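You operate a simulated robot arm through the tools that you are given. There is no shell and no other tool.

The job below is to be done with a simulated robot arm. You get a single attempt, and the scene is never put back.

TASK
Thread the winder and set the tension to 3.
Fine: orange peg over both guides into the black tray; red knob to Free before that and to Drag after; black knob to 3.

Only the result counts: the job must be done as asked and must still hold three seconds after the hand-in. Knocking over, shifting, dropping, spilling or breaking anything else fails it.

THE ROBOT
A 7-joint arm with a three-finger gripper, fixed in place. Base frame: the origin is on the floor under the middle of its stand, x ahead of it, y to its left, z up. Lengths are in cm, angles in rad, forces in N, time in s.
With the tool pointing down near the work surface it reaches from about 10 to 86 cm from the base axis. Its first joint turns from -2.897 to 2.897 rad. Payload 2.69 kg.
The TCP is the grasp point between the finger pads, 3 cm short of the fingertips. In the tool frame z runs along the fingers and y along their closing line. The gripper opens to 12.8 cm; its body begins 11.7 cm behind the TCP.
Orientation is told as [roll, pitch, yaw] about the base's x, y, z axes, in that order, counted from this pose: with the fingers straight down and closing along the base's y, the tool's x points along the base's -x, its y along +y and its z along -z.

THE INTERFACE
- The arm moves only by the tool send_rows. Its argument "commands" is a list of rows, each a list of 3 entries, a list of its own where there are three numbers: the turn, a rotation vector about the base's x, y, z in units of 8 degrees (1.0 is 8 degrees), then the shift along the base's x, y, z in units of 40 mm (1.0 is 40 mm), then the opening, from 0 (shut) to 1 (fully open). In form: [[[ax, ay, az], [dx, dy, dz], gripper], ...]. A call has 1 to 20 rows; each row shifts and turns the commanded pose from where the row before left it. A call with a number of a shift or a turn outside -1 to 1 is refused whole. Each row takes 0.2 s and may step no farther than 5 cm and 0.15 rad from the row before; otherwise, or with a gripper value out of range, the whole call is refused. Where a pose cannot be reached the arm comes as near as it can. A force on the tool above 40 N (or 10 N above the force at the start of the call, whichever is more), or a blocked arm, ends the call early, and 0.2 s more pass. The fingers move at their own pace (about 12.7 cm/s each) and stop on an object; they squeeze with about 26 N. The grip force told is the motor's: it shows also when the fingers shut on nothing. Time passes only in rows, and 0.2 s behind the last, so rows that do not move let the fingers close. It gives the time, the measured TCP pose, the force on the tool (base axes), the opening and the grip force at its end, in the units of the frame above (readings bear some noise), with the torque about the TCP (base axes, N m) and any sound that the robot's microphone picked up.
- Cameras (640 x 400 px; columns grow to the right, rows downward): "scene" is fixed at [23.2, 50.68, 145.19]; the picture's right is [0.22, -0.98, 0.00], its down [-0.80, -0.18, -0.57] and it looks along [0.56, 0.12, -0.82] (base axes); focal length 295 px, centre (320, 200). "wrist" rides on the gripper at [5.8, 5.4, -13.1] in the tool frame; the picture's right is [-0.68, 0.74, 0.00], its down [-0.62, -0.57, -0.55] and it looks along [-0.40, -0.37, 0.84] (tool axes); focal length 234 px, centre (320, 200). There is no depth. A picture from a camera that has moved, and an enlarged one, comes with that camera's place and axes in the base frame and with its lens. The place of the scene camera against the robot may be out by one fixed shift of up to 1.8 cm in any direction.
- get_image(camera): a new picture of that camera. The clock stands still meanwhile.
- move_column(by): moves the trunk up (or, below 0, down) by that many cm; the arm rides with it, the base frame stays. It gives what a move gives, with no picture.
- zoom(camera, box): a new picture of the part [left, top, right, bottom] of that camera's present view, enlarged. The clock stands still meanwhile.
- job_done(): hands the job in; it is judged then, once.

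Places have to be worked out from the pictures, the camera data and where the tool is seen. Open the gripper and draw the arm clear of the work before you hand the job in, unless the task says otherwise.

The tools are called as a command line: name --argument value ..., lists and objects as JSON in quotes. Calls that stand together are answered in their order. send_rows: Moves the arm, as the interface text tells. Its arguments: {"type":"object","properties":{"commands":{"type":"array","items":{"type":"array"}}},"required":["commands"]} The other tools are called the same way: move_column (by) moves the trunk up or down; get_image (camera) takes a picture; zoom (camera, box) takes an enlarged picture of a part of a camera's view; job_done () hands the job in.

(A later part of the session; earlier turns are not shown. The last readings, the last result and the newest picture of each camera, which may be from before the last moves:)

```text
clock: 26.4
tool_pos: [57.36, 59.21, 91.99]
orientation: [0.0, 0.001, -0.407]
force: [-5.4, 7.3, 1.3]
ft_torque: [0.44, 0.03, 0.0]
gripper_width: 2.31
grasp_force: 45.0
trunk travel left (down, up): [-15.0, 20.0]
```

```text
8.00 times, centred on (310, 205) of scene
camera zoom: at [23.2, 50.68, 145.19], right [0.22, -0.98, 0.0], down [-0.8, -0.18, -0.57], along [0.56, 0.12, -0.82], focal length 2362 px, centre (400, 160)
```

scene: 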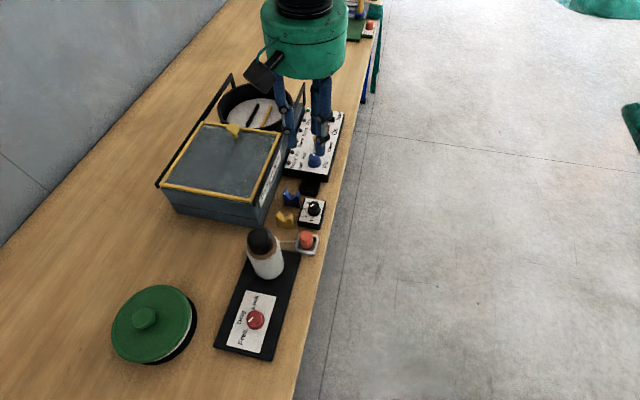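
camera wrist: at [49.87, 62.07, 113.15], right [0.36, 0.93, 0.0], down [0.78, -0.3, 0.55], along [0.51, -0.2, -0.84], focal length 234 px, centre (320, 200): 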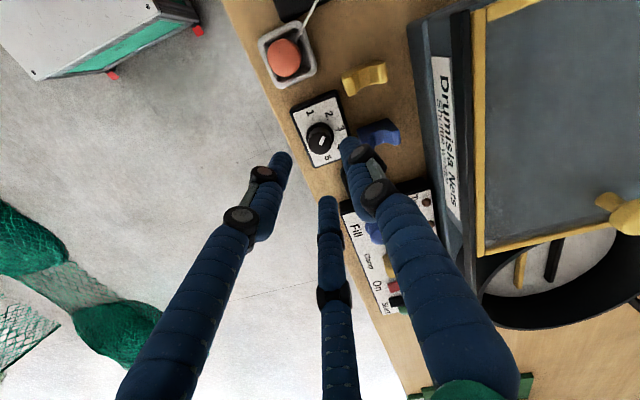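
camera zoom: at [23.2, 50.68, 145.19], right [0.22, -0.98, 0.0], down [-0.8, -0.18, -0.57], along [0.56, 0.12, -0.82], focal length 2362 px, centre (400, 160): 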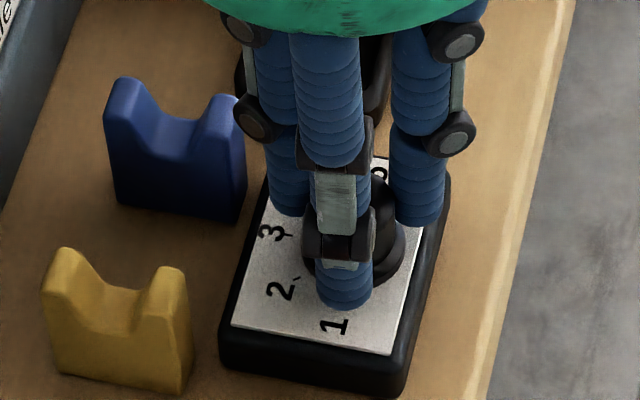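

The pointer appears to line up with the 3 tick. I release, lift and check it.

send_rows --commands '[[[0, 0, 0], [0, 0, 0], 0.33], [[0, 0, 0], [0, 0, 0], 0.33], [[0, 0, 0], [0, 0, 0], 0.33], [[0, 0, 0], [0, 0, 0.4], 0.33], [[0, 0, 0], [0, 0, 0.8], 0.33], [[0, 0, 0], [0, 0, 0.9], 0.33], [[0, 0, 0], [0, 0, 0], 0.33]]'

zoom --camera "wrist" --box '[240, 80, 400, 180]'

zoom --camera "scene" --box '[270, 180, 350, 230]'

```text
clock: 28.0
tool_pos: [57.43, 59.13, 100.42]
orientation: [0.0, 0.0, -0.407]
force: [-0.5, 0.6, 0.5]
ft_torque: [0.02, -0.03, 0.01]
gripper_width: 4.21
grasp_force: 0.0
trunk travel left (down, up): [-15.0, 20.0]
```

```text
4.00 times, centred on (320, 130) of wrist
camera zoom: at [54.29, 66.38, 113.56], right [0.91, 0.41, 0.0], down [0.34, -0.76, 0.55], along [0.22, -0.5, -0.84], focal length 937 px, centre (320, 480)
```

zoom: 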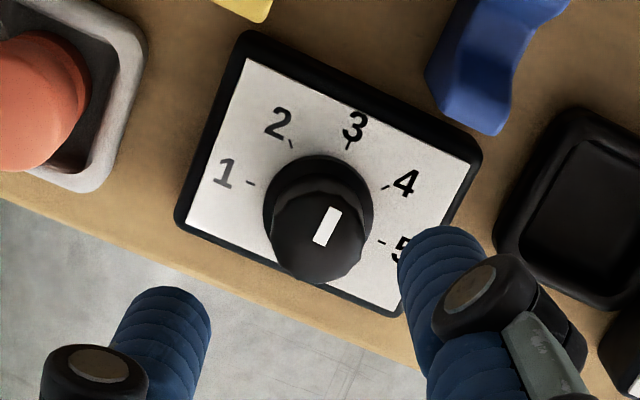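

```text
8.00 times, centred on (310, 205) of scene
camera zoom: at [23.2, 50.68, 145.19], right [0.22, -0.98, 0.0], down [-0.8, -0.18, -0.57], along [0.56, 0.12, -0.82], focal length 2362 px, centre (400, 160)
```

zoom: 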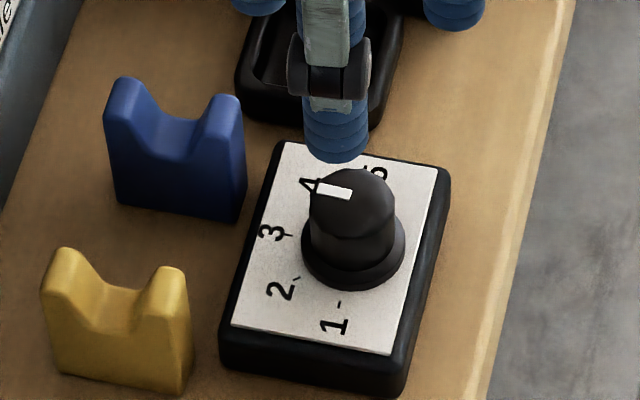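

The pointer reads about 90°, so the black knob is on 3. Next is the peg. The current yaw (−23°) leaves the thread in a gap between fingers, so I move above the white tray at about (49.4, 59.1) with a partly open grip to look closely.

send_rows --commands '[[[0, 0, 0], [-0.66, 0, 0.2], 0.45], [[0, 0, 0], [-0.66, 0, 0], 0.45], [[0, 0, 0], [-0.66, -0.01, 0], 0.45], [[0, 0, 0], [0, 0, 0], 0.45]]'

get_image --camera "wrist"

zoom --camera "wrist" --box '[240, 80, 400, 180]'

zoom --camera "scene" --box '[240, 190, 360, 265]'

```text
clock: 29.0
tool_pos: [49.58, 59.17, 101.3]
orientation: [0.002, 0.001, -0.406]
force: [-0.1, -0.6, 0.2]
ft_torque: [0.01, -0.03, 0.01]
gripper_width: 5.74
grasp_force: 0.2
trunk travel left (down, up): [-15.0, 20.0]
```

```text
taken
camera wrist: at [46.38, 66.34, 114.31], right [0.91, 0.41, 0.0], down [0.34, -0.76, 0.55], along [0.22, -0.5, -0.84], focal length 234 px, centre (320, 200)
```

wrist: 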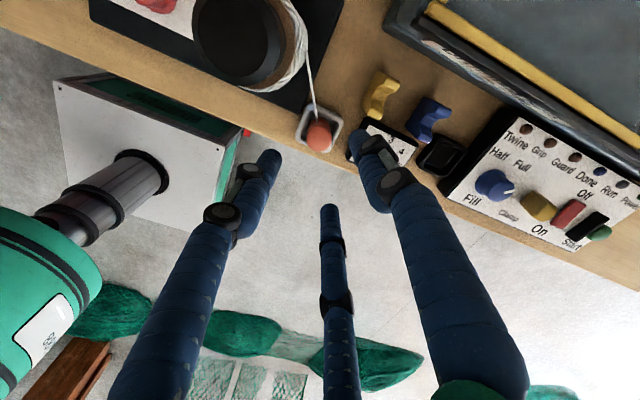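

```text
4.00 times, centred on (320, 130) of wrist
camera zoom: at [46.38, 66.34, 114.31], right [0.91, 0.41, 0.0], down [0.34, -0.76, 0.55], along [0.22, -0.5, -0.84], focal length 937 px, centre (320, 480)
```

zoom: 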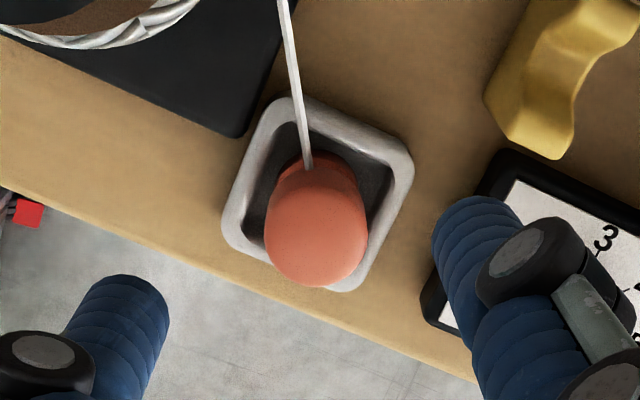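

```text
5.33 times, centred on (300, 228) of scene
camera zoom: at [23.2, 50.68, 145.19], right [0.22, -0.98, 0.0], down [-0.8, -0.18, -0.57], along [0.56, 0.12, -0.82], focal length 1575 px, centre (427, 53)
```

zoom: 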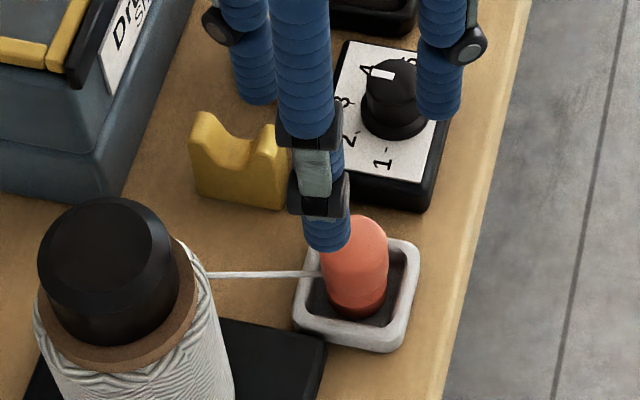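

The peg's centre is at (49.42, 59.16), top z≈91.0, with the thread leaving toward about 131° at mid-height. I descend with a 4.6 cm opening until the fingertips are just above the tray rim, then check before closing.

send_rows --commands '[[[0, 0, 0], [-0.045, 0.008, -0.4], 0.36], [[0, 0, 0], [0, 0, -0.8], 0.36], [[0, 0, 0], [0, 0, -0.8], 0.36], [[0, 0, 0], [0, 0, -0.475], 0.36], [[0, 0, 0], [0, 0, 0], 0.36]]'

zoom --camera "wrist" --box '[220, 90, 420, 215]'

zoom --camera "scene" --box '[220, 180, 380, 280]'

```text
clock: 30.2
tool_pos: [49.43, 59.06, 91.2]
orientation: [0.0, 0.0, -0.407]
force: [-0.3, -0.6, -0.6]
ft_torque: [-0.02, -0.01, 0.02]
gripper_width: 4.59
grasp_force: 0.1
trunk travel left (down, up): [-15.0, 20.0]
```

```text
3.20 times, centred on (320, 152) of wrist
camera zoom: at [46.26, 66.35, 104.43], right [0.91, 0.41, 0.0], down [0.34, -0.76, 0.55], along [0.22, -0.5, -0.84], focal length 749 px, centre (320, 352)
```

zoom: 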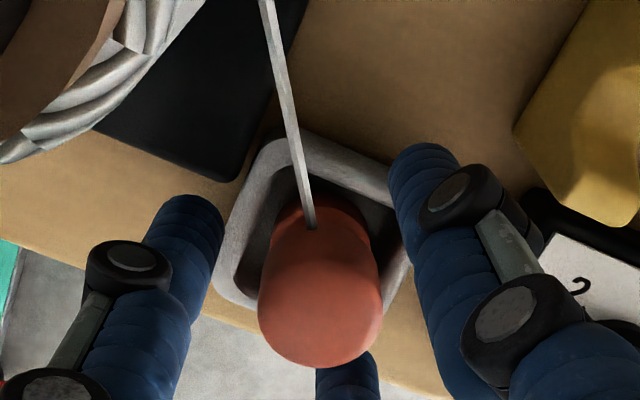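

```text
4.00 times, centred on (300, 230) of scene
camera zoom: at [23.2, 50.68, 145.19], right [0.22, -0.98, 0.0], down [-0.8, -0.18, -0.57], along [0.56, 0.12, -0.82], focal length 1181 px, centre (400, 80)
```

zoom: 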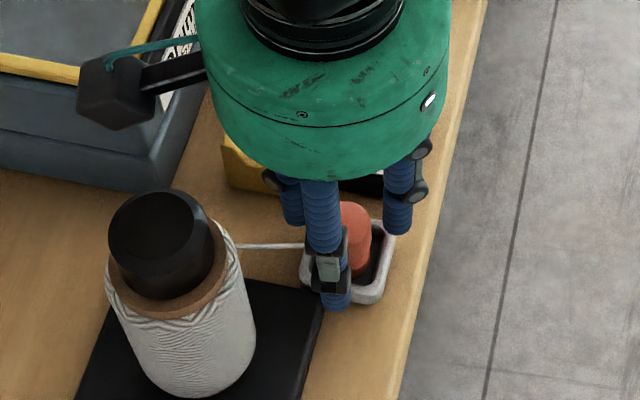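

The thread lies in the gap between the fingers and the hand clears the bottle. I close on the peg.

send_rows --commands '[[[0, 0, 0], [0, 0, 0], 0.1], [[0, 0, 0], [0, 0, 0], 0.1], [[0, 0, 0], [0, 0, 0], 0.1], [[0, 0, 0], [0, 0, 0], 0.1]]'

zoom --camera "wrist" --box '[220, 90, 420, 215]'

```text
clock: 31.2
tool_pos: [49.49, 59.15, 91.34]
orientation: [0.0, -0.001, -0.406]
force: [0.1, -0.6, 0.2]
ft_torque: [0.03, 0.0, -0.01]
gripper_width: 2.44
grasp_force: 25.5
trunk travel left (down, up): [-15.0, 20.0]
```

```text
3.20 times, centred on (320, 152) of wrist
camera zoom: at [46.24, 66.33, 104.45], right [0.91, 0.41, 0.0], down [0.34, -0.76, 0.55], along [0.22, -0.5, -0.84], focal length 749 px, centre (320, 352)
```

zoom: 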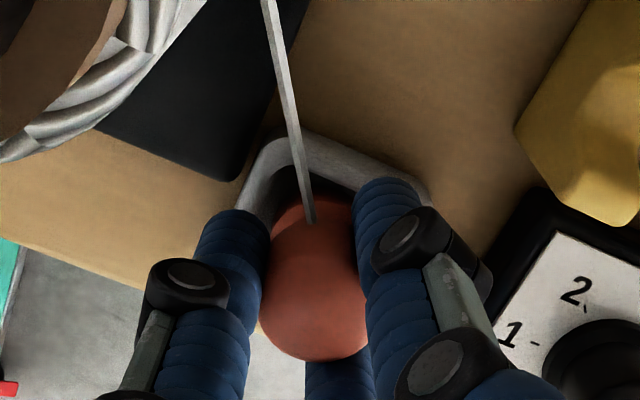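

The peg is held at 2.44 cm with a steady grip. I lift it slowly, 3 cm at first, and check forces and thread.

send_rows --commands '[[[0, 0, 0], [0, 0, 0.2], 0.1], [[0, 0, 0], [0, 0, 0.25], 0.1], [[0, 0, 0], [0, 0, 0.3], 0.1], [[0, 0, 0], [0, 0, 0], 0.1]]'

get_image --camera "wrist"

zoom --camera "scene" --box '[220, 180, 380, 280]'

```text
clock: 32.2
tool_pos: [49.38, 59.03, 94.21]
orientation: [0.001, -0.001, -0.408]
force: [-0.2, 0.1, 0.1]
ft_torque: [-0.01, 0.0, -0.01]
gripper_width: 2.46
grasp_force: 26.0
trunk travel left (down, up): [-15.0, 20.0]
```

```text
taken
camera wrist: at [46.19, 66.35, 107.37], right [0.91, 0.41, 0.0], down [0.34, -0.76, 0.55], along [0.22, -0.5, -0.84], focal length 234 px, centre (320, 200)
```

wrist: 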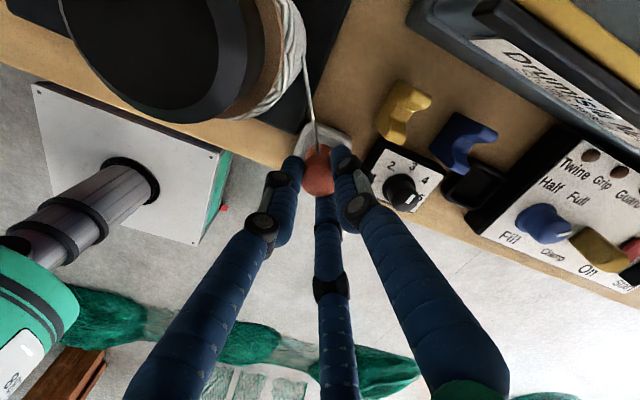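

```text
4.00 times, centred on (300, 230) of scene
camera zoom: at [23.2, 50.68, 145.19], right [0.22, -0.98, 0.0], down [-0.8, -0.18, -0.57], along [0.56, 0.12, -0.82], focal length 1181 px, centre (400, 80)
```

zoom: 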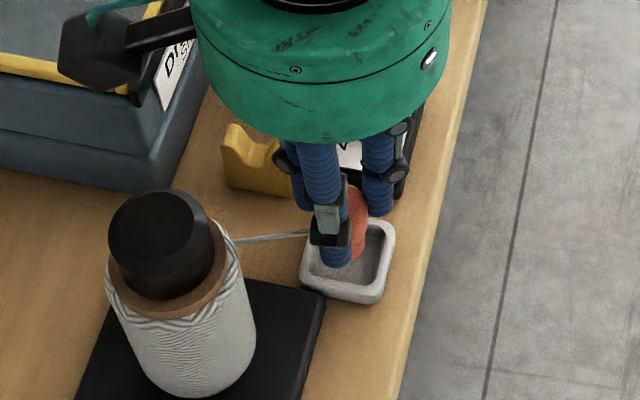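

The peg is out of the tray with the thread running freely. I lift to TCP z≈99.5 so the peg clears the guide prongs (about 91.5), then swing to y≈65, just before the yellow guide, turning the yaw so the thread stays in the finger gap.

send_rows --commands '[[[0, 0, 0], [0, 0, 0.4], 0.1], [[0, 0, 0], [0, 0, 0.5], 0.1], [[0, 0, 0], [0, 0, 0.4], 0.1], [[0, 0, 0.5], [0.1, 0.25, 0], 0.1], [[0, 0, 0.5], [0.11, 0.25, 0], 0.1], [[0, 0, 0.5], [0.11, 0.25, 0], 0.1], [[0, 0, 0.5], [0.11, 0.25, 0], 0.1], [[0, 0, 0.5], [0.11, 0.25, 0], 0.1], [[0, 0, 0.5], [0.11, 0.225, 0], 0.1], [[0, 0, 0], [0, 0, 0], 0.1]]'

get_image --camera "wrist"

zoom --camera "scene" --box '[220, 160, 380, 260]'

```text
clock: 34.4
tool_pos: [52.02, 65.15, 99.39]
orientation: [0.0, 0.0, 0.013]
force: [0.0, 0.3, 0.2]
ft_torque: [0.01, 0.0, 0.02]
gripper_width: 2.46
grasp_force: 25.8
trunk travel left (down, up): [-15.0, 20.0]
```

```text
taken
camera wrist: at [46.16, 70.36, 112.57], right [0.67, 0.75, 0.0], down [0.62, -0.56, 0.55], along [0.41, -0.37, -0.84], focal length 234 px, centre (320, 200)
```

wrist: 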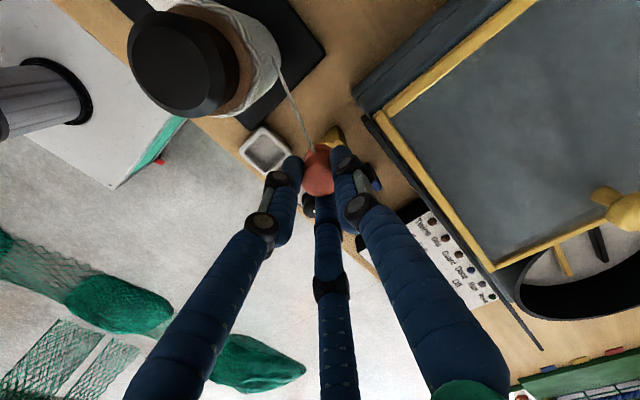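

```text
4.00 times, centred on (300, 210) of scene
camera zoom: at [23.2, 50.68, 145.19], right [0.22, -0.98, 0.0], down [-0.8, -0.18, -0.57], along [0.56, 0.12, -0.82], focal length 1181 px, centre (400, 160)
```

zoom: 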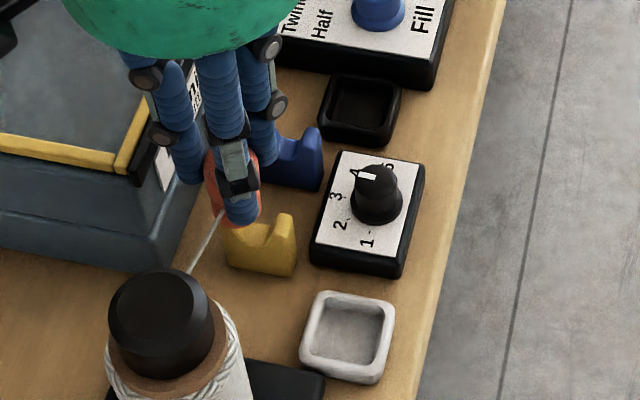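

The peg is at (52, 65.1) before the yellow guide, with the thread trailing to the spool. I carry it along +x over both guide notches at y≈65.05, turning the yaw to about 30°, and watch whether the arm reaches.

send_rows --commands '[[[0, 0, 0.6], [0.35, 0, 0], 0.1], [[0, 0, 0.6], [0.35, 0, 0], 0.1], [[0, 0, 0.6], [0.35, 0, 0], 0.1], [[0, 0, 0.6], [0.35, 0, 0], 0.1], [[0, 0, 0.6], [0.35, 0, 0], 0.1], [[0, 0, 0.6], [0.35, 0, 0], 0.1], [[0, 0, 0], [0, 0, 0], 0.1]]'

get_image --camera "wrist"

zoom --camera "scene" --box '[220, 140, 380, 240]'

```text
clock: 36.0
tool_pos: [60.53, 65.08, 99.35]
orientation: [-0.001, 0.001, 0.517]
force: [0.1, -0.3, 0.9]
ft_torque: [0.01, 0.04, 0.01]
gripper_width: 2.47
grasp_force: 26.4
trunk travel left (down, up): [-15.0, 20.0]
```

```text
taken
camera wrist: at [52.85, 66.78, 112.48], right [0.22, 0.97, 0.0], down [0.81, -0.19, 0.55], along [0.53, -0.12, -0.84], focal length 234 px, centre (320, 200)
```

wrist: 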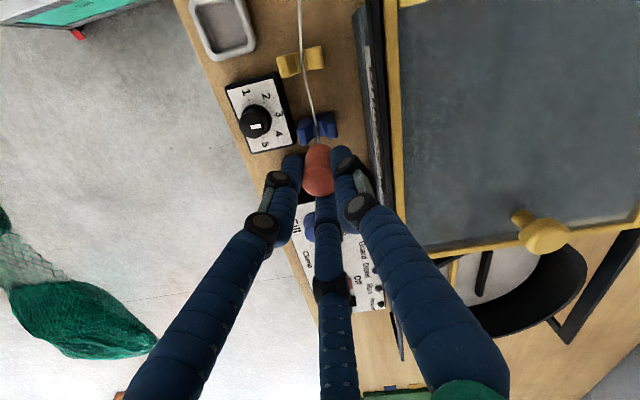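

```text
4.00 times, centred on (300, 190) of scene
camera zoom: at [23.2, 50.68, 145.19], right [0.22, -0.98, 0.0], down [-0.8, -0.18, -0.57], along [0.56, 0.12, -0.82], focal length 1181 px, centre (400, 240)
```

zoom: 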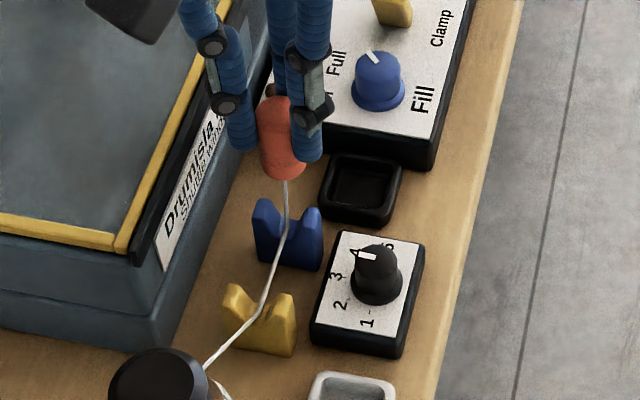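

The thread lies through the yellow notch and runs over the blue one, and the arm reached this pose without trouble. I continue +x past the blue guide toward x≈64.4.

send_rows --commands '[[[0, 0, 0], [0.25, 0, 0], 0.1], [[0, 0, 0], [0.25, 0, 0], 0.1], [[0, 0, 0], [0.25, 0, 0], 0.1], [[0, 0, 0], [0.22, 0, 0], 0.1], [[0, 0, 0], [0, 0, 0], 0.1]]'

get_image --camera "wrist"

zoom --camera "scene" --box '[220, 140, 380, 240]'

```text
clock: 37.2
tool_pos: [64.13, 64.98, 99.26]
orientation: [0.0, -0.001, 0.514]
force: [-0.2, -0.6, -0.5]
ft_torque: [-0.03, -0.03, 0.02]
gripper_width: 2.47
grasp_force: 25.7
trunk travel left (down, up): [-15.0, 20.0]
```

```text
taken
camera wrist: at [56.55, 66.79, 112.48], right [0.23, 0.97, 0.0], down [0.81, -0.19, 0.55], along [0.53, -0.12, -0.84], focal length 234 px, centre (320, 200)
```

wrist: 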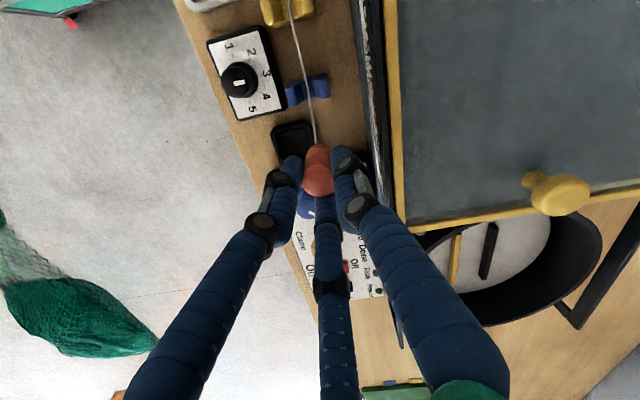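

```text
4.00 times, centred on (300, 190) of scene
camera zoom: at [23.2, 50.68, 145.19], right [0.22, -0.98, 0.0], down [-0.8, -0.18, -0.57], along [0.56, 0.12, -0.82], focal length 1181 px, centre (400, 240)
```

zoom: 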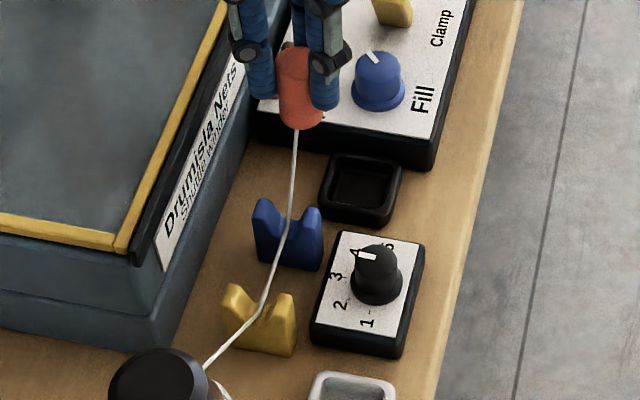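

Both guides hold the thread (kinks at both notches). I zoom to measure the black tray's centre before lowering.

zoom --camera "wrist" --box '[240, 90, 368, 170]'

zoom --camera "scene" --box '[280, 165, 344, 205]'

```text
5.00 times, centred on (304, 130) of wrist
camera zoom: at [56.55, 66.79, 112.48], right [0.23, 0.97, 0.0], down [0.81, -0.19, 0.55], along [0.53, -0.12, -0.84], focal length 1171 px, centre (400, 550)
```

zoom: 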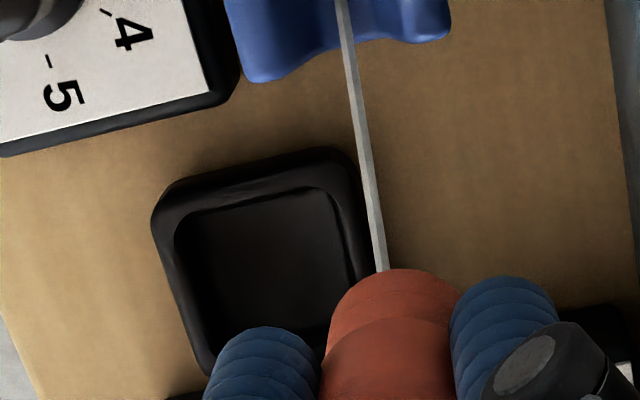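

```text
10.00 times, centred on (312, 185) of scene
camera zoom: at [23.2, 50.68, 145.19], right [0.22, -0.98, 0.0], down [-0.8, -0.18, -0.57], along [0.56, 0.12, -0.82], focal length 2952 px, centre (400, 350)
```

zoom: 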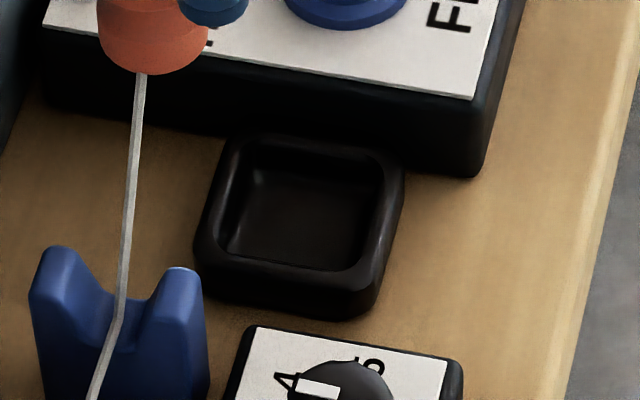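

The tray's centre works out to about (64.5, 62.1). I lower the peg at y≈65, beyond the blue guide, to TCP z≈92.8 so the thread sits down in the notches while the peg bottom stays above the tray rim.

send_rows --commands '[[[0, 0, 0], [0.03, 0, -0.35], 0.1], [[0, 0, 0], [0.03, 0, -0.4], 0.1], [[0, 0, 0], [0, 0, -0.4], 0.1], [[0, 0, 0], [0, 0, -0.3], 0.1], [[0, 0, 0], [0, 0, -0.2], 0.1], [[0, 0, 0], [0, 0, 0], 0.1]]'

zoom --camera "wrist" --box '[220, 60, 420, 185]'

zoom --camera "scene" --box '[240, 150, 368, 230]'

```text
clock: 38.6
tool_pos: [64.65, 65.19, 93.11]
orientation: [0.002, -0.005, 0.514]
force: [-1.2, 3.2, 20.3]
ft_torque: [0.0, 0.05, -0.03]
gripper_width: 2.45
grasp_force: 25.2
trunk travel left (down, up): [-15.0, 20.0]
```

```text
3.20 times, centred on (320, 122) of wrist
camera zoom: at [56.88, 66.94, 106.23], right [0.23, 0.97, 0.0], down [0.81, -0.19, 0.55], along [0.54, -0.12, -0.83], focal length 749 px, centre (320, 448)
```

zoom: 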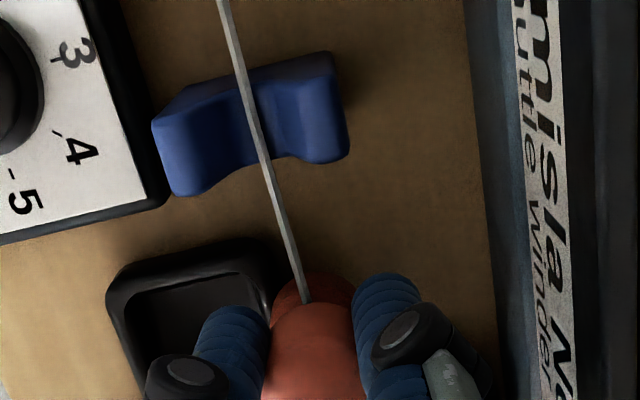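

```text
5.00 times, centred on (304, 190) of scene
camera zoom: at [23.2, 50.68, 145.19], right [0.22, -0.98, 0.0], down [-0.8, -0.18, -0.57], along [0.56, 0.12, -0.82], focal length 1476 px, centre (400, 250)
```

zoom: 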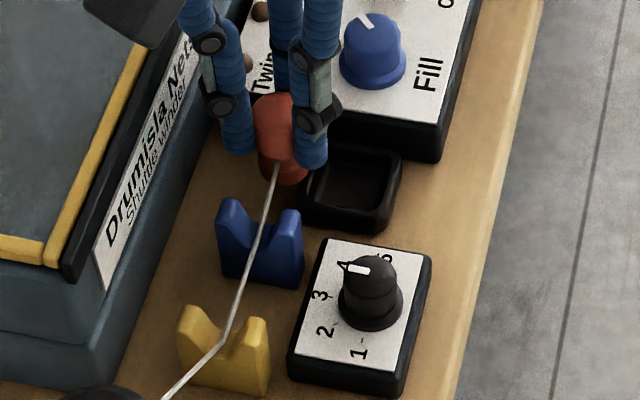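

The force reading shows 20 N upward, so something is touching, either the finger on the panel edge or the peg on the tray rim. I raise by 0.8 cm at once and look.

send_rows --commands '[[[0, 0, 0], [0, 0, 0.2], 0.1], [[0, 0, 0], [0, 0, 0], 0.1]]'

get_image --camera "wrist"

zoom --camera "scene" --box '[270, 130, 366, 190]'

```text
clock: 39.2
tool_pos: [64.48, 65.13, 93.49]
orientation: [0.0, 0.003, 0.514]
force: [0.5, -0.2, 0.4]
ft_torque: [-0.04, 0.01, 0.0]
gripper_width: 2.49
grasp_force: 25.9
trunk travel left (down, up): [-15.0, 20.0]
```

```text
taken
camera wrist: at [56.82, 66.88, 106.64], right [0.23, 0.97, 0.0], down [0.82, -0.19, 0.55], along [0.53, -0.12, -0.84], focal length 234 px, centre (320, 200)
```

wrist: 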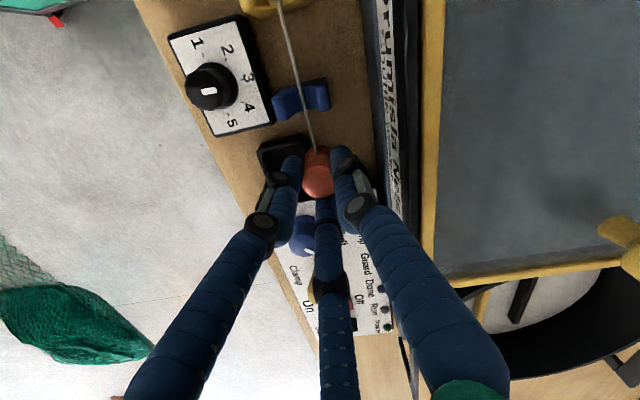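

```text
6.67 times, centred on (318, 160) of scene
camera zoom: at [23.2, 50.68, 145.19], right [0.22, -0.98, 0.0], down [-0.8, -0.18, -0.57], along [0.56, 0.12, -0.82], focal length 1968 px, centre (333, 467)
```

zoom: 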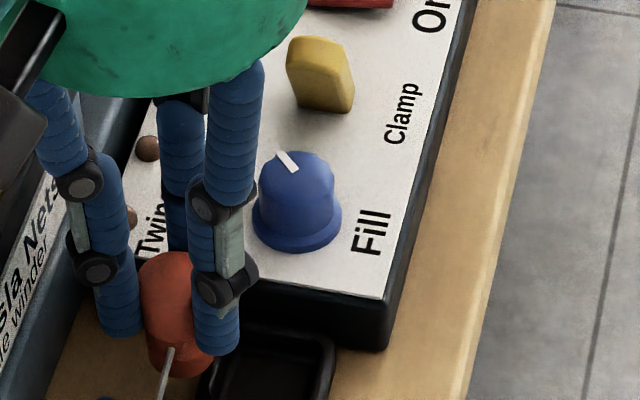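

The contact vanished on raising. It was most likely the finger at 0° touching the Fill panel edge (top z≈90, starting at x≈67.3). I move over the tray in −y while turning back to yaw ≈−22°, so no finger overlaps the panel and the thread stays in the finger gap, keeping it between the blue prongs.

send_rows --commands '[[[0, 0, -0.5], [0, 0, 0.05], 0.1], [[0, 0, -0.9], [0, -0.12, 0], 0.1], [[0, 0, -0.9], [0, -0.12, 0], 0.1], [[0, 0, -0.9], [0, -0.12, 0], 0.1], [[0, 0, -0.9], [0, -0.12, 0], 0.1], [[0, 0, -0.9], [0, -0.12, 0], 0.1], [[0, 0, -0.9], [0, -0.13, 0], 0.1], [[0, 0, -0.54], [0, 0, 0], 0.1], [[0, 0, 0], [0, 0, 0], 0.1]]'

get_image --camera "wrist"

zoom --camera "wrist" --box '[220, 60, 420, 185]'

zoom --camera "scene" --box '[256, 150, 352, 210]'

```text
clock: 41.2
tool_pos: [64.56, 62.19, 93.86]
orientation: [0.0, 0.001, -0.383]
force: [0.7, -0.2, -0.2]
ft_torque: [0.02, -0.01, 0.01]
gripper_width: 2.44
grasp_force: 26.1
trunk travel left (down, up): [-15.0, 20.0]
```

```text
taken
camera wrist: at [61.15, 69.25, 106.99], right [0.9, 0.43, 0.0], down [0.36, -0.76, 0.55], along [0.24, -0.5, -0.84], focal length 234 px, centre (320, 200)
```

wrist: 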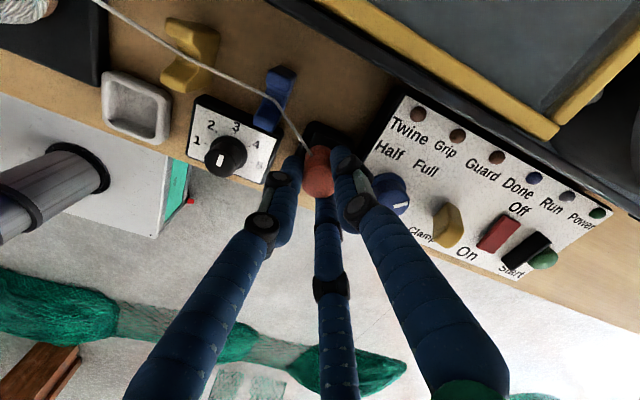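

```text
3.20 times, centred on (320, 122) of wrist
camera zoom: at [61.15, 69.25, 106.99], right [0.9, 0.43, 0.0], down [0.36, -0.76, 0.55], along [0.24, -0.5, -0.84], focal length 749 px, centre (320, 448)
```

zoom: 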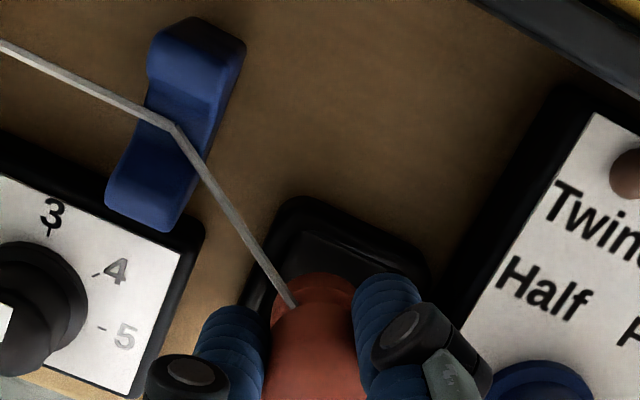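

```text
6.67 times, centred on (304, 180) of scene
camera zoom: at [23.2, 50.68, 145.19], right [0.22, -0.98, 0.0], down [-0.8, -0.18, -0.57], along [0.56, 0.12, -0.82], focal length 1968 px, centre (427, 333)
```

zoom: 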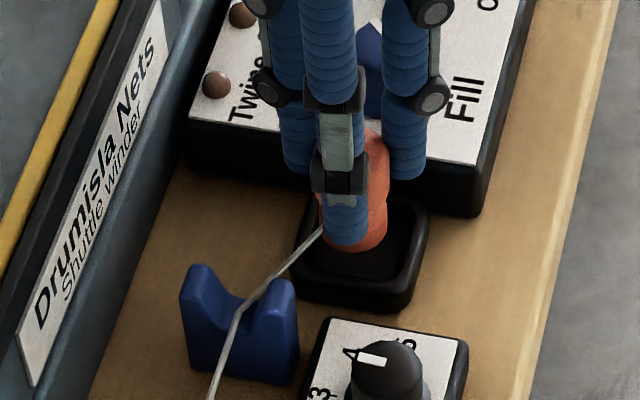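

The thread runs spool → yellow notch → blue notch → peg, and the peg is over the black tray with no contact. I lower gently into the tray, correcting x by +0.1, and watch the force.

send_rows --commands '[[[0, 0, 0], [0.025, 0, -0.15], 0.1], [[0, 0, 0], [0, 0, -0.15], 0.1], [[0, 0, 0], [0, 0, -0.15], 0.1], [[0, 0, 0], [0, 0, -0.1], 0.1], [[0, 0, 0], [0, 0, 0], 0.1]]'

zoom --camera "wrist" --box '[220, 60, 420, 185]'

zoom --camera "scene" --box '[256, 150, 352, 210]'

```text
clock: 42.4
tool_pos: [64.59, 62.05, 91.81]
orientation: [0.002, 0.0, -0.385]
force: [-1.5, -1.6, 19.6]
ft_torque: [-0.18, -0.01, 0.02]
gripper_width: 2.45
grasp_force: 26.1
trunk travel left (down, up): [-15.0, 20.0]
```

```text
3.20 times, centred on (320, 122) of wrist
camera zoom: at [61.23, 69.22, 105.06], right [0.9, 0.43, 0.0], down [0.36, -0.76, 0.55], along [0.24, -0.49, -0.84], focal length 749 px, centre (320, 448)
```

zoom: 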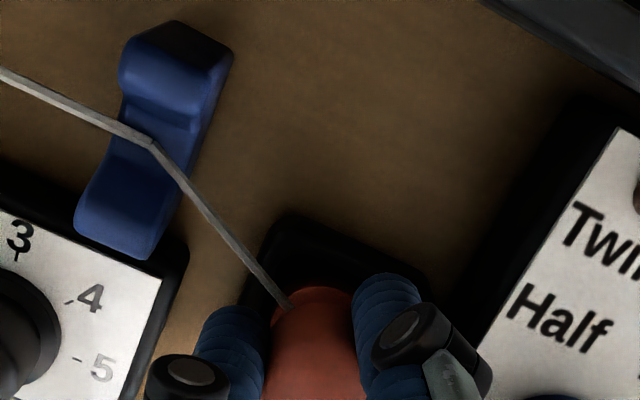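

```text
6.67 times, centred on (304, 180) of scene
camera zoom: at [23.2, 50.68, 145.19], right [0.22, -0.98, 0.0], down [-0.8, -0.18, -0.57], along [0.56, 0.12, -0.82], focal length 1968 px, centre (427, 333)
```

zoom: 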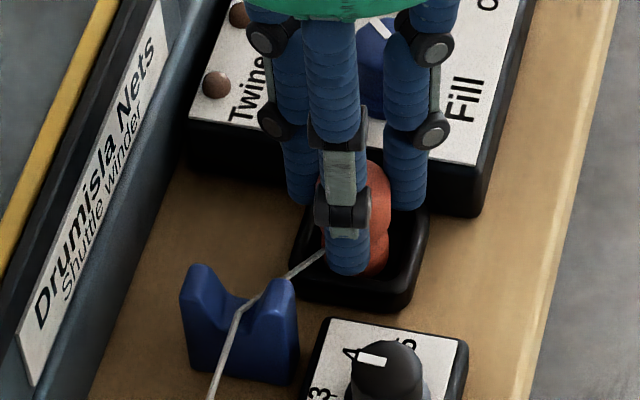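

The contact torque places the force under the peg base, so the peg is resting on the tray floor (the earlier touch was on the tray rim). I relieve the downward push slightly before releasing.

send_rows --commands '[[[0, 0, 0], [0, 0, 0.045], 0.1], [[0, 0, 0], [0, 0, 0], 0.1]]'

get_image --camera "wrist"

zoom --camera "scene" --box '[280, 160, 344, 200]'

```text
clock: 43.0
tool_pos: [64.59, 62.01, 91.87]
orientation: [0.002, 0.0, -0.384]
force: [2.1, 4.0, 13.7]
ft_torque: [0.12, -0.2, 0.03]
gripper_width: 2.43
grasp_force: 26.0
trunk travel left (down, up): [-15.0, 20.0]
```

```text
taken
camera wrist: at [61.22, 69.19, 105.05], right [0.9, 0.43, 0.0], down [0.36, -0.76, 0.55], along [0.24, -0.49, -0.84], focal length 234 px, centre (320, 200)
```

wrist: 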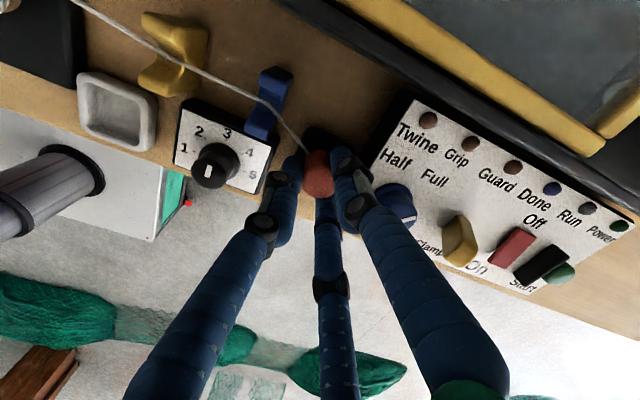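

```text
10.00 times, centred on (312, 180) of scene
camera zoom: at [23.2, 50.68, 145.19], right [0.22, -0.98, 0.0], down [-0.8, -0.18, -0.57], along [0.56, 0.12, -0.82], focal length 2952 px, centre (400, 400)
```

zoom: 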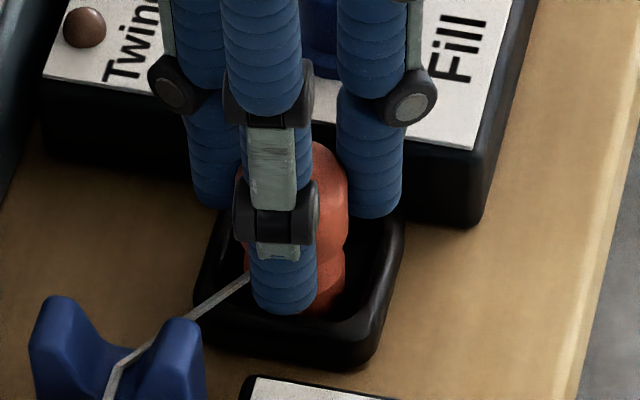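

The peg sits inside the tray, clear of its walls. I ease up a bit more, then open the fingers slightly.

send_rows --commands '[[[0, 0, 0], [0, 0, 0.035], 0.1], [[0, 0, 0], [0, 0, 0], 0.1], [[0, 0, 0], [0, 0, 0], 0.3], [[0, 0, 0], [0, 0, 0], 0.3], [[0, 0, 0], [0, 0, 0], 0.3]]'

zoom --camera "wrist" --box '[220, 60, 420, 185]'

zoom --camera "scene" --box '[280, 160, 344, 200]'

```text
clock: 44.2
tool_pos: [64.55, 62.02, 91.89]
orientation: [0.0, -0.001, -0.385]
force: [0.5, 0.2, 0.4]
ft_torque: [0.01, -0.02, 0.0]
gripper_width: 3.84
grasp_force: 0.0
trunk travel left (down, up): [-15.0, 20.0]
```

```text
3.20 times, centred on (320, 122) of wrist
camera zoom: at [61.24, 69.21, 105.07], right [0.9, 0.43, 0.0], down [0.36, -0.75, 0.55], along [0.24, -0.5, -0.84], focal length 749 px, centre (320, 448)
```

zoom: 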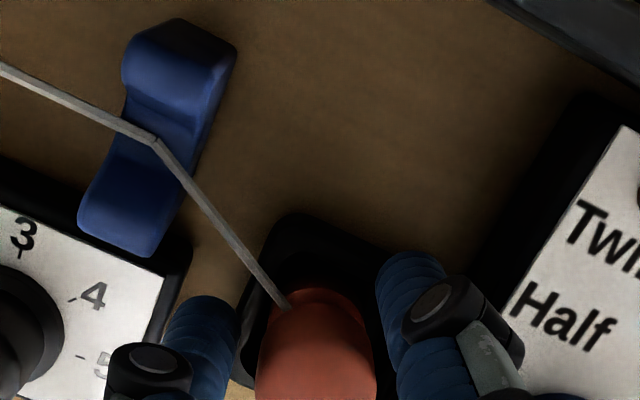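

```text
10.00 times, centred on (312, 180) of scene
camera zoom: at [23.2, 50.68, 145.19], right [0.22, -0.98, 0.0], down [-0.8, -0.18, -0.57], along [0.56, 0.12, -0.82], focal length 2952 px, centre (400, 400)
```

zoom: 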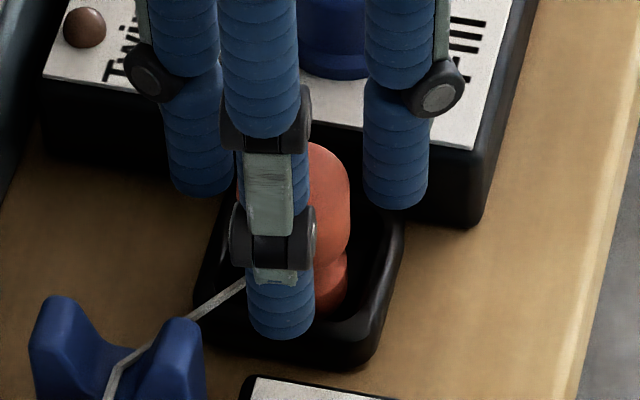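

The peg stands free in the black tray with the thread intact. I rise straight up, clear of it.

send_rows --commands '[[[0, 0, 0], [0, 0, 0.25], 0.3], [[0, 0, 0], [0, 0, 0.4], 0.3], [[0, 0, 0], [0, 0, 0.6], 0.3], [[0, 0, 0], [0, 0, 0.8], 0.35], [[0, 0, 0], [0, 0, 0.9], 0.4], [[0, 0, 0], [0, 0, 0.9], 0.42], [[0, 0, 0], [0, 0, 0.9], 0.42], [[0, 0, 0], [0, 0, 0], 0.42]]'

get_image --camera "wrist"

zoom --camera "scene" --box '[240, 150, 368, 230]'

```text
clock: 46.0
tool_pos: [64.54, 62.02, 110.82]
orientation: [-0.001, 0.0, -0.383]
force: [0.5, 0.2, 0.7]
ft_torque: [0.04, -0.01, 0.03]
gripper_width: 5.37
grasp_force: 0.0
trunk travel left (down, up): [-15.0, 20.0]
```

```text
taken
camera wrist: at [61.22, 69.13, 124.02], right [0.9, 0.43, 0.0], down [0.36, -0.76, 0.55], along [0.24, -0.5, -0.84], focal length 234 px, centre (320, 200)
```

wrist: 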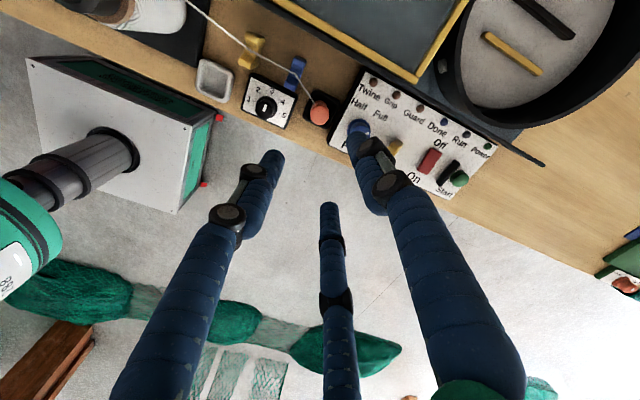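

```text
5.00 times, centred on (304, 190) of scene
camera zoom: at [23.2, 50.68, 145.19], right [0.22, -0.98, 0.0], down [-0.8, -0.18, -0.57], along [0.56, 0.12, -0.82], focal length 1476 px, centre (400, 250)
```

zoom: 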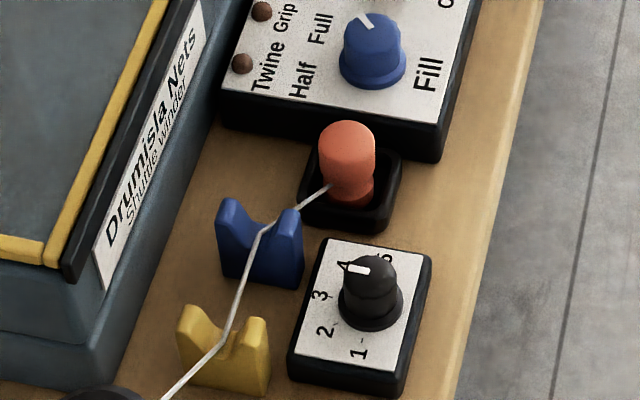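

The orange peg stands in the black tray and the thread passes through both guides. Now I go back to the red knob, travelling high over the bottle and ending at yaw +30°.

send_rows --commands '[[[0, 0, 0.722], [-0.908, 0.0633, 0], 0.42], [[0, 0, 0.722], [-0.908, 0.0633, 0], 0.42], [[0, 0, 0.722], [-0.908, 0.0633, 0], 0.42], [[0, 0, 0.722], [-0.908, 0.0633, 0], 0.42], [[0, 0, 0.722], [-0.908, 0.0633, 0], 0.42], [[0, 0, 0.722], [-0.908, 0.0633, 0], 0.42], [[0, 0, 0.722], [-0.908, 0.0633, 0], 0.42], [[0, 0, 0.722], [-0.908, 0.0633, 0], 0.42], [[0, 0, 0.722], [-0.908, 0.0633, 0], 0.42], [[0, 0, 0], [0, 0, -0.8], 0.42], [[0, 0, 0], [0, 0, -0.8], 0.42], [[0, 0, 0], [0, 0, -0.8], 0.42], [[0, 0, 0], [0, 0, 0], 0.42]]'

get_image --camera "wrist"

zoom --camera "wrist" --box '[240, 80, 400, 180]'

```text
clock: 48.8
tool_pos: [31.86, 64.21, 101.24]
orientation: [0.001, 0.001, 0.523]
force: [0.6, 0.0, -0.3]
ft_torque: [-0.03, 0.0, -0.01]
gripper_width: 5.37
grasp_force: 0.0
trunk travel left (down, up): [-15.0, 20.0]
```

```text
taken
camera wrist: at [24.22, 65.92, 114.37], right [0.22, 0.98, 0.0], down [0.82, -0.18, 0.55], along [0.54, -0.12, -0.84], focal length 234 px, centre (320, 200)
```

wrist: 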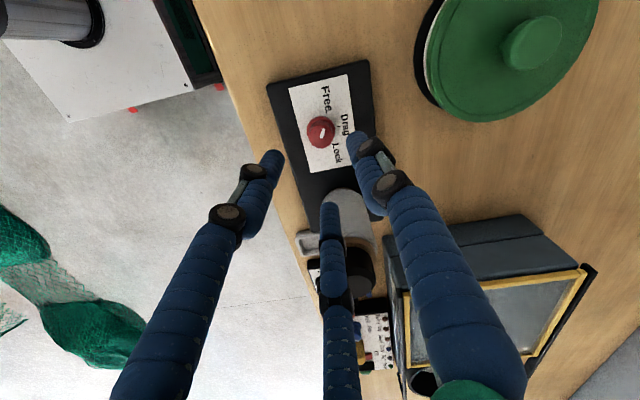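

```text
4.00 times, centred on (320, 130) of wrist
camera zoom: at [24.22, 65.92, 114.37], right [0.22, 0.98, 0.0], down [0.82, -0.18, 0.55], along [0.54, -0.12, -0.84], focal length 937 px, centre (320, 480)
```

zoom: 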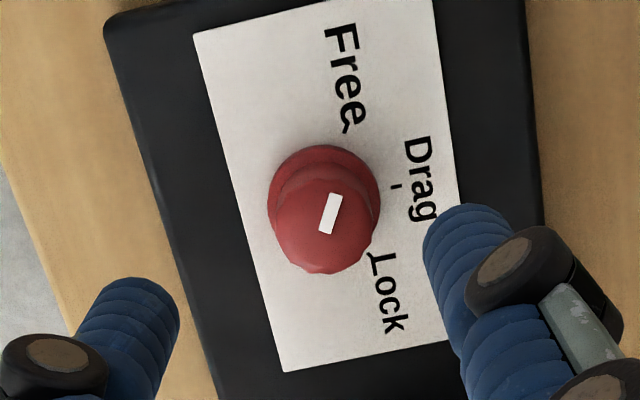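

The knob is still on Free and centred between the fingers. I descend to z≈92 and grip it.

send_rows --commands '[[[0, 0, 0], [0.01, -0.01, -0.8], 0.42], [[0, 0, 0], [0, 0, -0.8], 0.42], [[0, 0, 0], [0, 0, -0.5], 0.42], [[0, 0, 0], [0, 0, -0.23], 0.42], [[0, 0, 0], [0, 0, 0], 0.42], [[0, 0, 0], [0, 0, 0], 0.1], [[0, 0, 0], [0, 0, 0], 0.1], [[0, 0, 0], [0, 0, 0], 0.1]]'

zoom --camera "wrist" --box '[240, 100, 400, 200]'

```text
clock: 50.6
tool_pos: [32.0, 64.32, 91.79]
orientation: [0.0, -0.001, 0.525]
force: [3.5, 2.0, -3.6]
ft_torque: [0.14, -0.2, 0.05]
gripper_width: 2.5
grasp_force: 45.4
trunk travel left (down, up): [-15.0, 20.0]
```

```text
4.00 times, centred on (320, 150) of wrist
camera zoom: at [24.31, 65.99, 105.04], right [0.22, 0.98, 0.0], down [0.82, -0.18, 0.55], along [0.54, -0.12, -0.84], focal length 937 px, centre (320, 400)
```

zoom: 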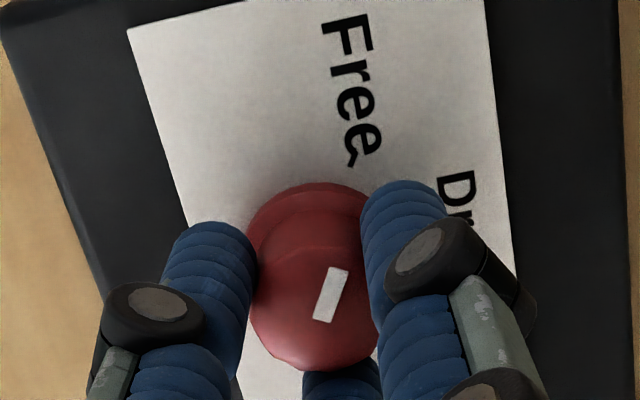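

Good centred grip with low side forces. I turn clockwise (−z) 30°, then check before the second half.

send_rows --commands '[[[0, 0, -0.9375], [0, 0, 0], 0.1], [[0, 0, -0.9375], [0, 0, 0], 0.1], [[0, 0, -0.9375], [0, 0, 0], 0.1], [[0, 0, -0.9375], [0, 0, 0], 0.1], [[0, 0, 0], [0, 0, 0], 0.1]]'

zoom --camera "wrist" --box '[240, 100, 400, 200]'

```text
clock: 51.8
tool_pos: [32.02, 64.23, 91.9]
orientation: [-0.001, 0.001, -0.001]
force: [14.4, -3.8, -9.9]
ft_torque: [-0.11, -0.54, 0.0]
gripper_width: 2.48
grasp_force: 45.3
trunk travel left (down, up): [-15.0, 20.0]
```

```text
4.00 times, centred on (320, 150) of wrist
camera zoom: at [26.23, 69.67, 105.04], right [0.68, 0.74, 0.0], down [0.62, -0.57, 0.55], along [0.4, -0.37, -0.84], focal length 937 px, centre (320, 400)
```

zoom: 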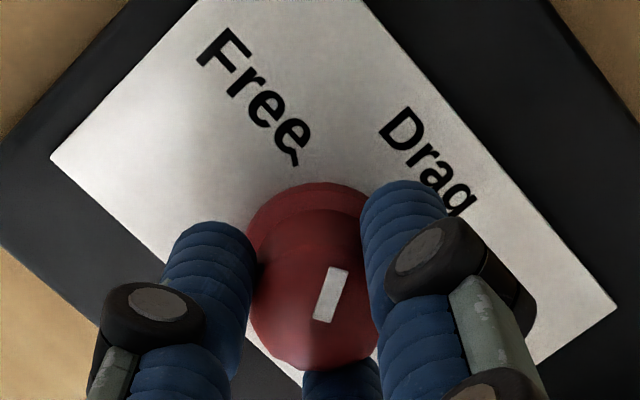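

The knob follows the fingers (now about 120°). I shift +x slightly to relieve the side force and turn the remaining 30°.

send_rows --commands '[[[0, 0, 0], [0.02, 0, -0.01], 0.1], [[0, 0, -0.9375], [0, 0, 0], 0.1], [[0, 0, -0.9375], [0, 0, 0], 0.1], [[0, 0, -0.9375], [0, 0, 0], 0.1], [[0, 0, -0.9375], [0, 0, 0], 0.1], [[0, 0, 0], [0, 0, 0], 0.1]]'

zoom --camera "wrist" --box '[240, 100, 400, 200]'

```text
clock: 53.2
tool_pos: [32.04, 64.26, 91.77]
orientation: [-0.001, 0.002, -0.523]
force: [-9.3, -13.9, -1.2]
ft_torque: [-0.67, 0.39, 0.0]
gripper_width: 2.48
grasp_force: 44.9
trunk travel left (down, up): [-15.0, 20.0]
```

```text
4.00 times, centred on (320, 150) of wrist
camera zoom: at [29.7, 71.89, 105.03], right [0.95, 0.3, 0.0], down [0.25, -0.8, 0.55], along [0.16, -0.52, -0.84], focal length 937 px, centre (320, 400)
```

zoom: 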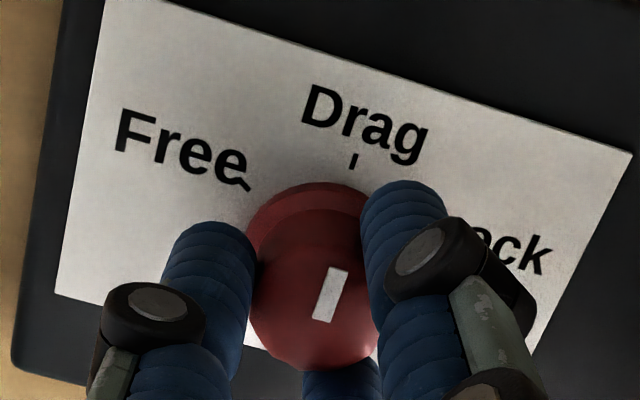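

The pointer lines up with the Drag tick. I release, lift and verify.

send_rows --commands '[[[0, 0, 0], [-0.02, -0.03, 0], 0.1], [[0, 0, 0], [0, 0, 0], 0.45], [[0, 0, 0], [0, 0, 0], 0.45], [[0, 0, 0], [0, 0, 0], 0.45], [[0, 0, 0], [0, 0, 0.5], 0.45], [[0, 0, 0], [0, 0, 0.8], 0.45], [[0, 0, 0], [0, 0, 0.9], 0.45], [[0, 0, 0], [0, 0, 0], 0.45]]'

zoom --camera "wrist" --box '[240, 80, 400, 180]'

```text
clock: 55.0
tool_pos: [31.93, 64.2, 100.67]
orientation: [0.0, -0.001, -0.523]
force: [0.2, -0.4, -0.1]
ft_torque: [0.0, -0.03, -0.05]
gripper_width: 5.77
grasp_force: 0.0
trunk travel left (down, up): [-15.0, 20.0]
```

```text
4.00 times, centred on (320, 130) of wrist
camera zoom: at [29.64, 71.74, 113.82], right [0.95, 0.3, 0.0], down [0.25, -0.8, 0.55], along [0.16, -0.52, -0.84], focal length 937 px, centre (320, 480)
```

zoom: 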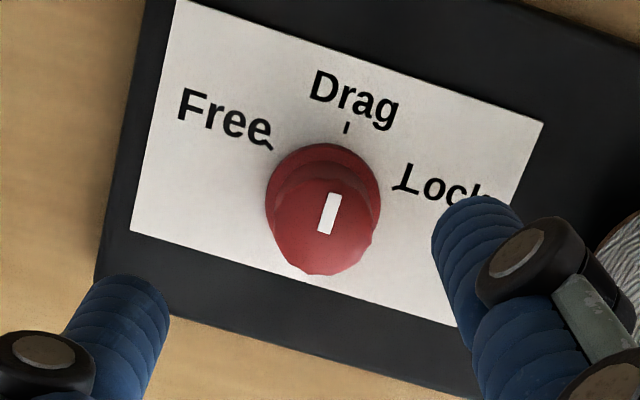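

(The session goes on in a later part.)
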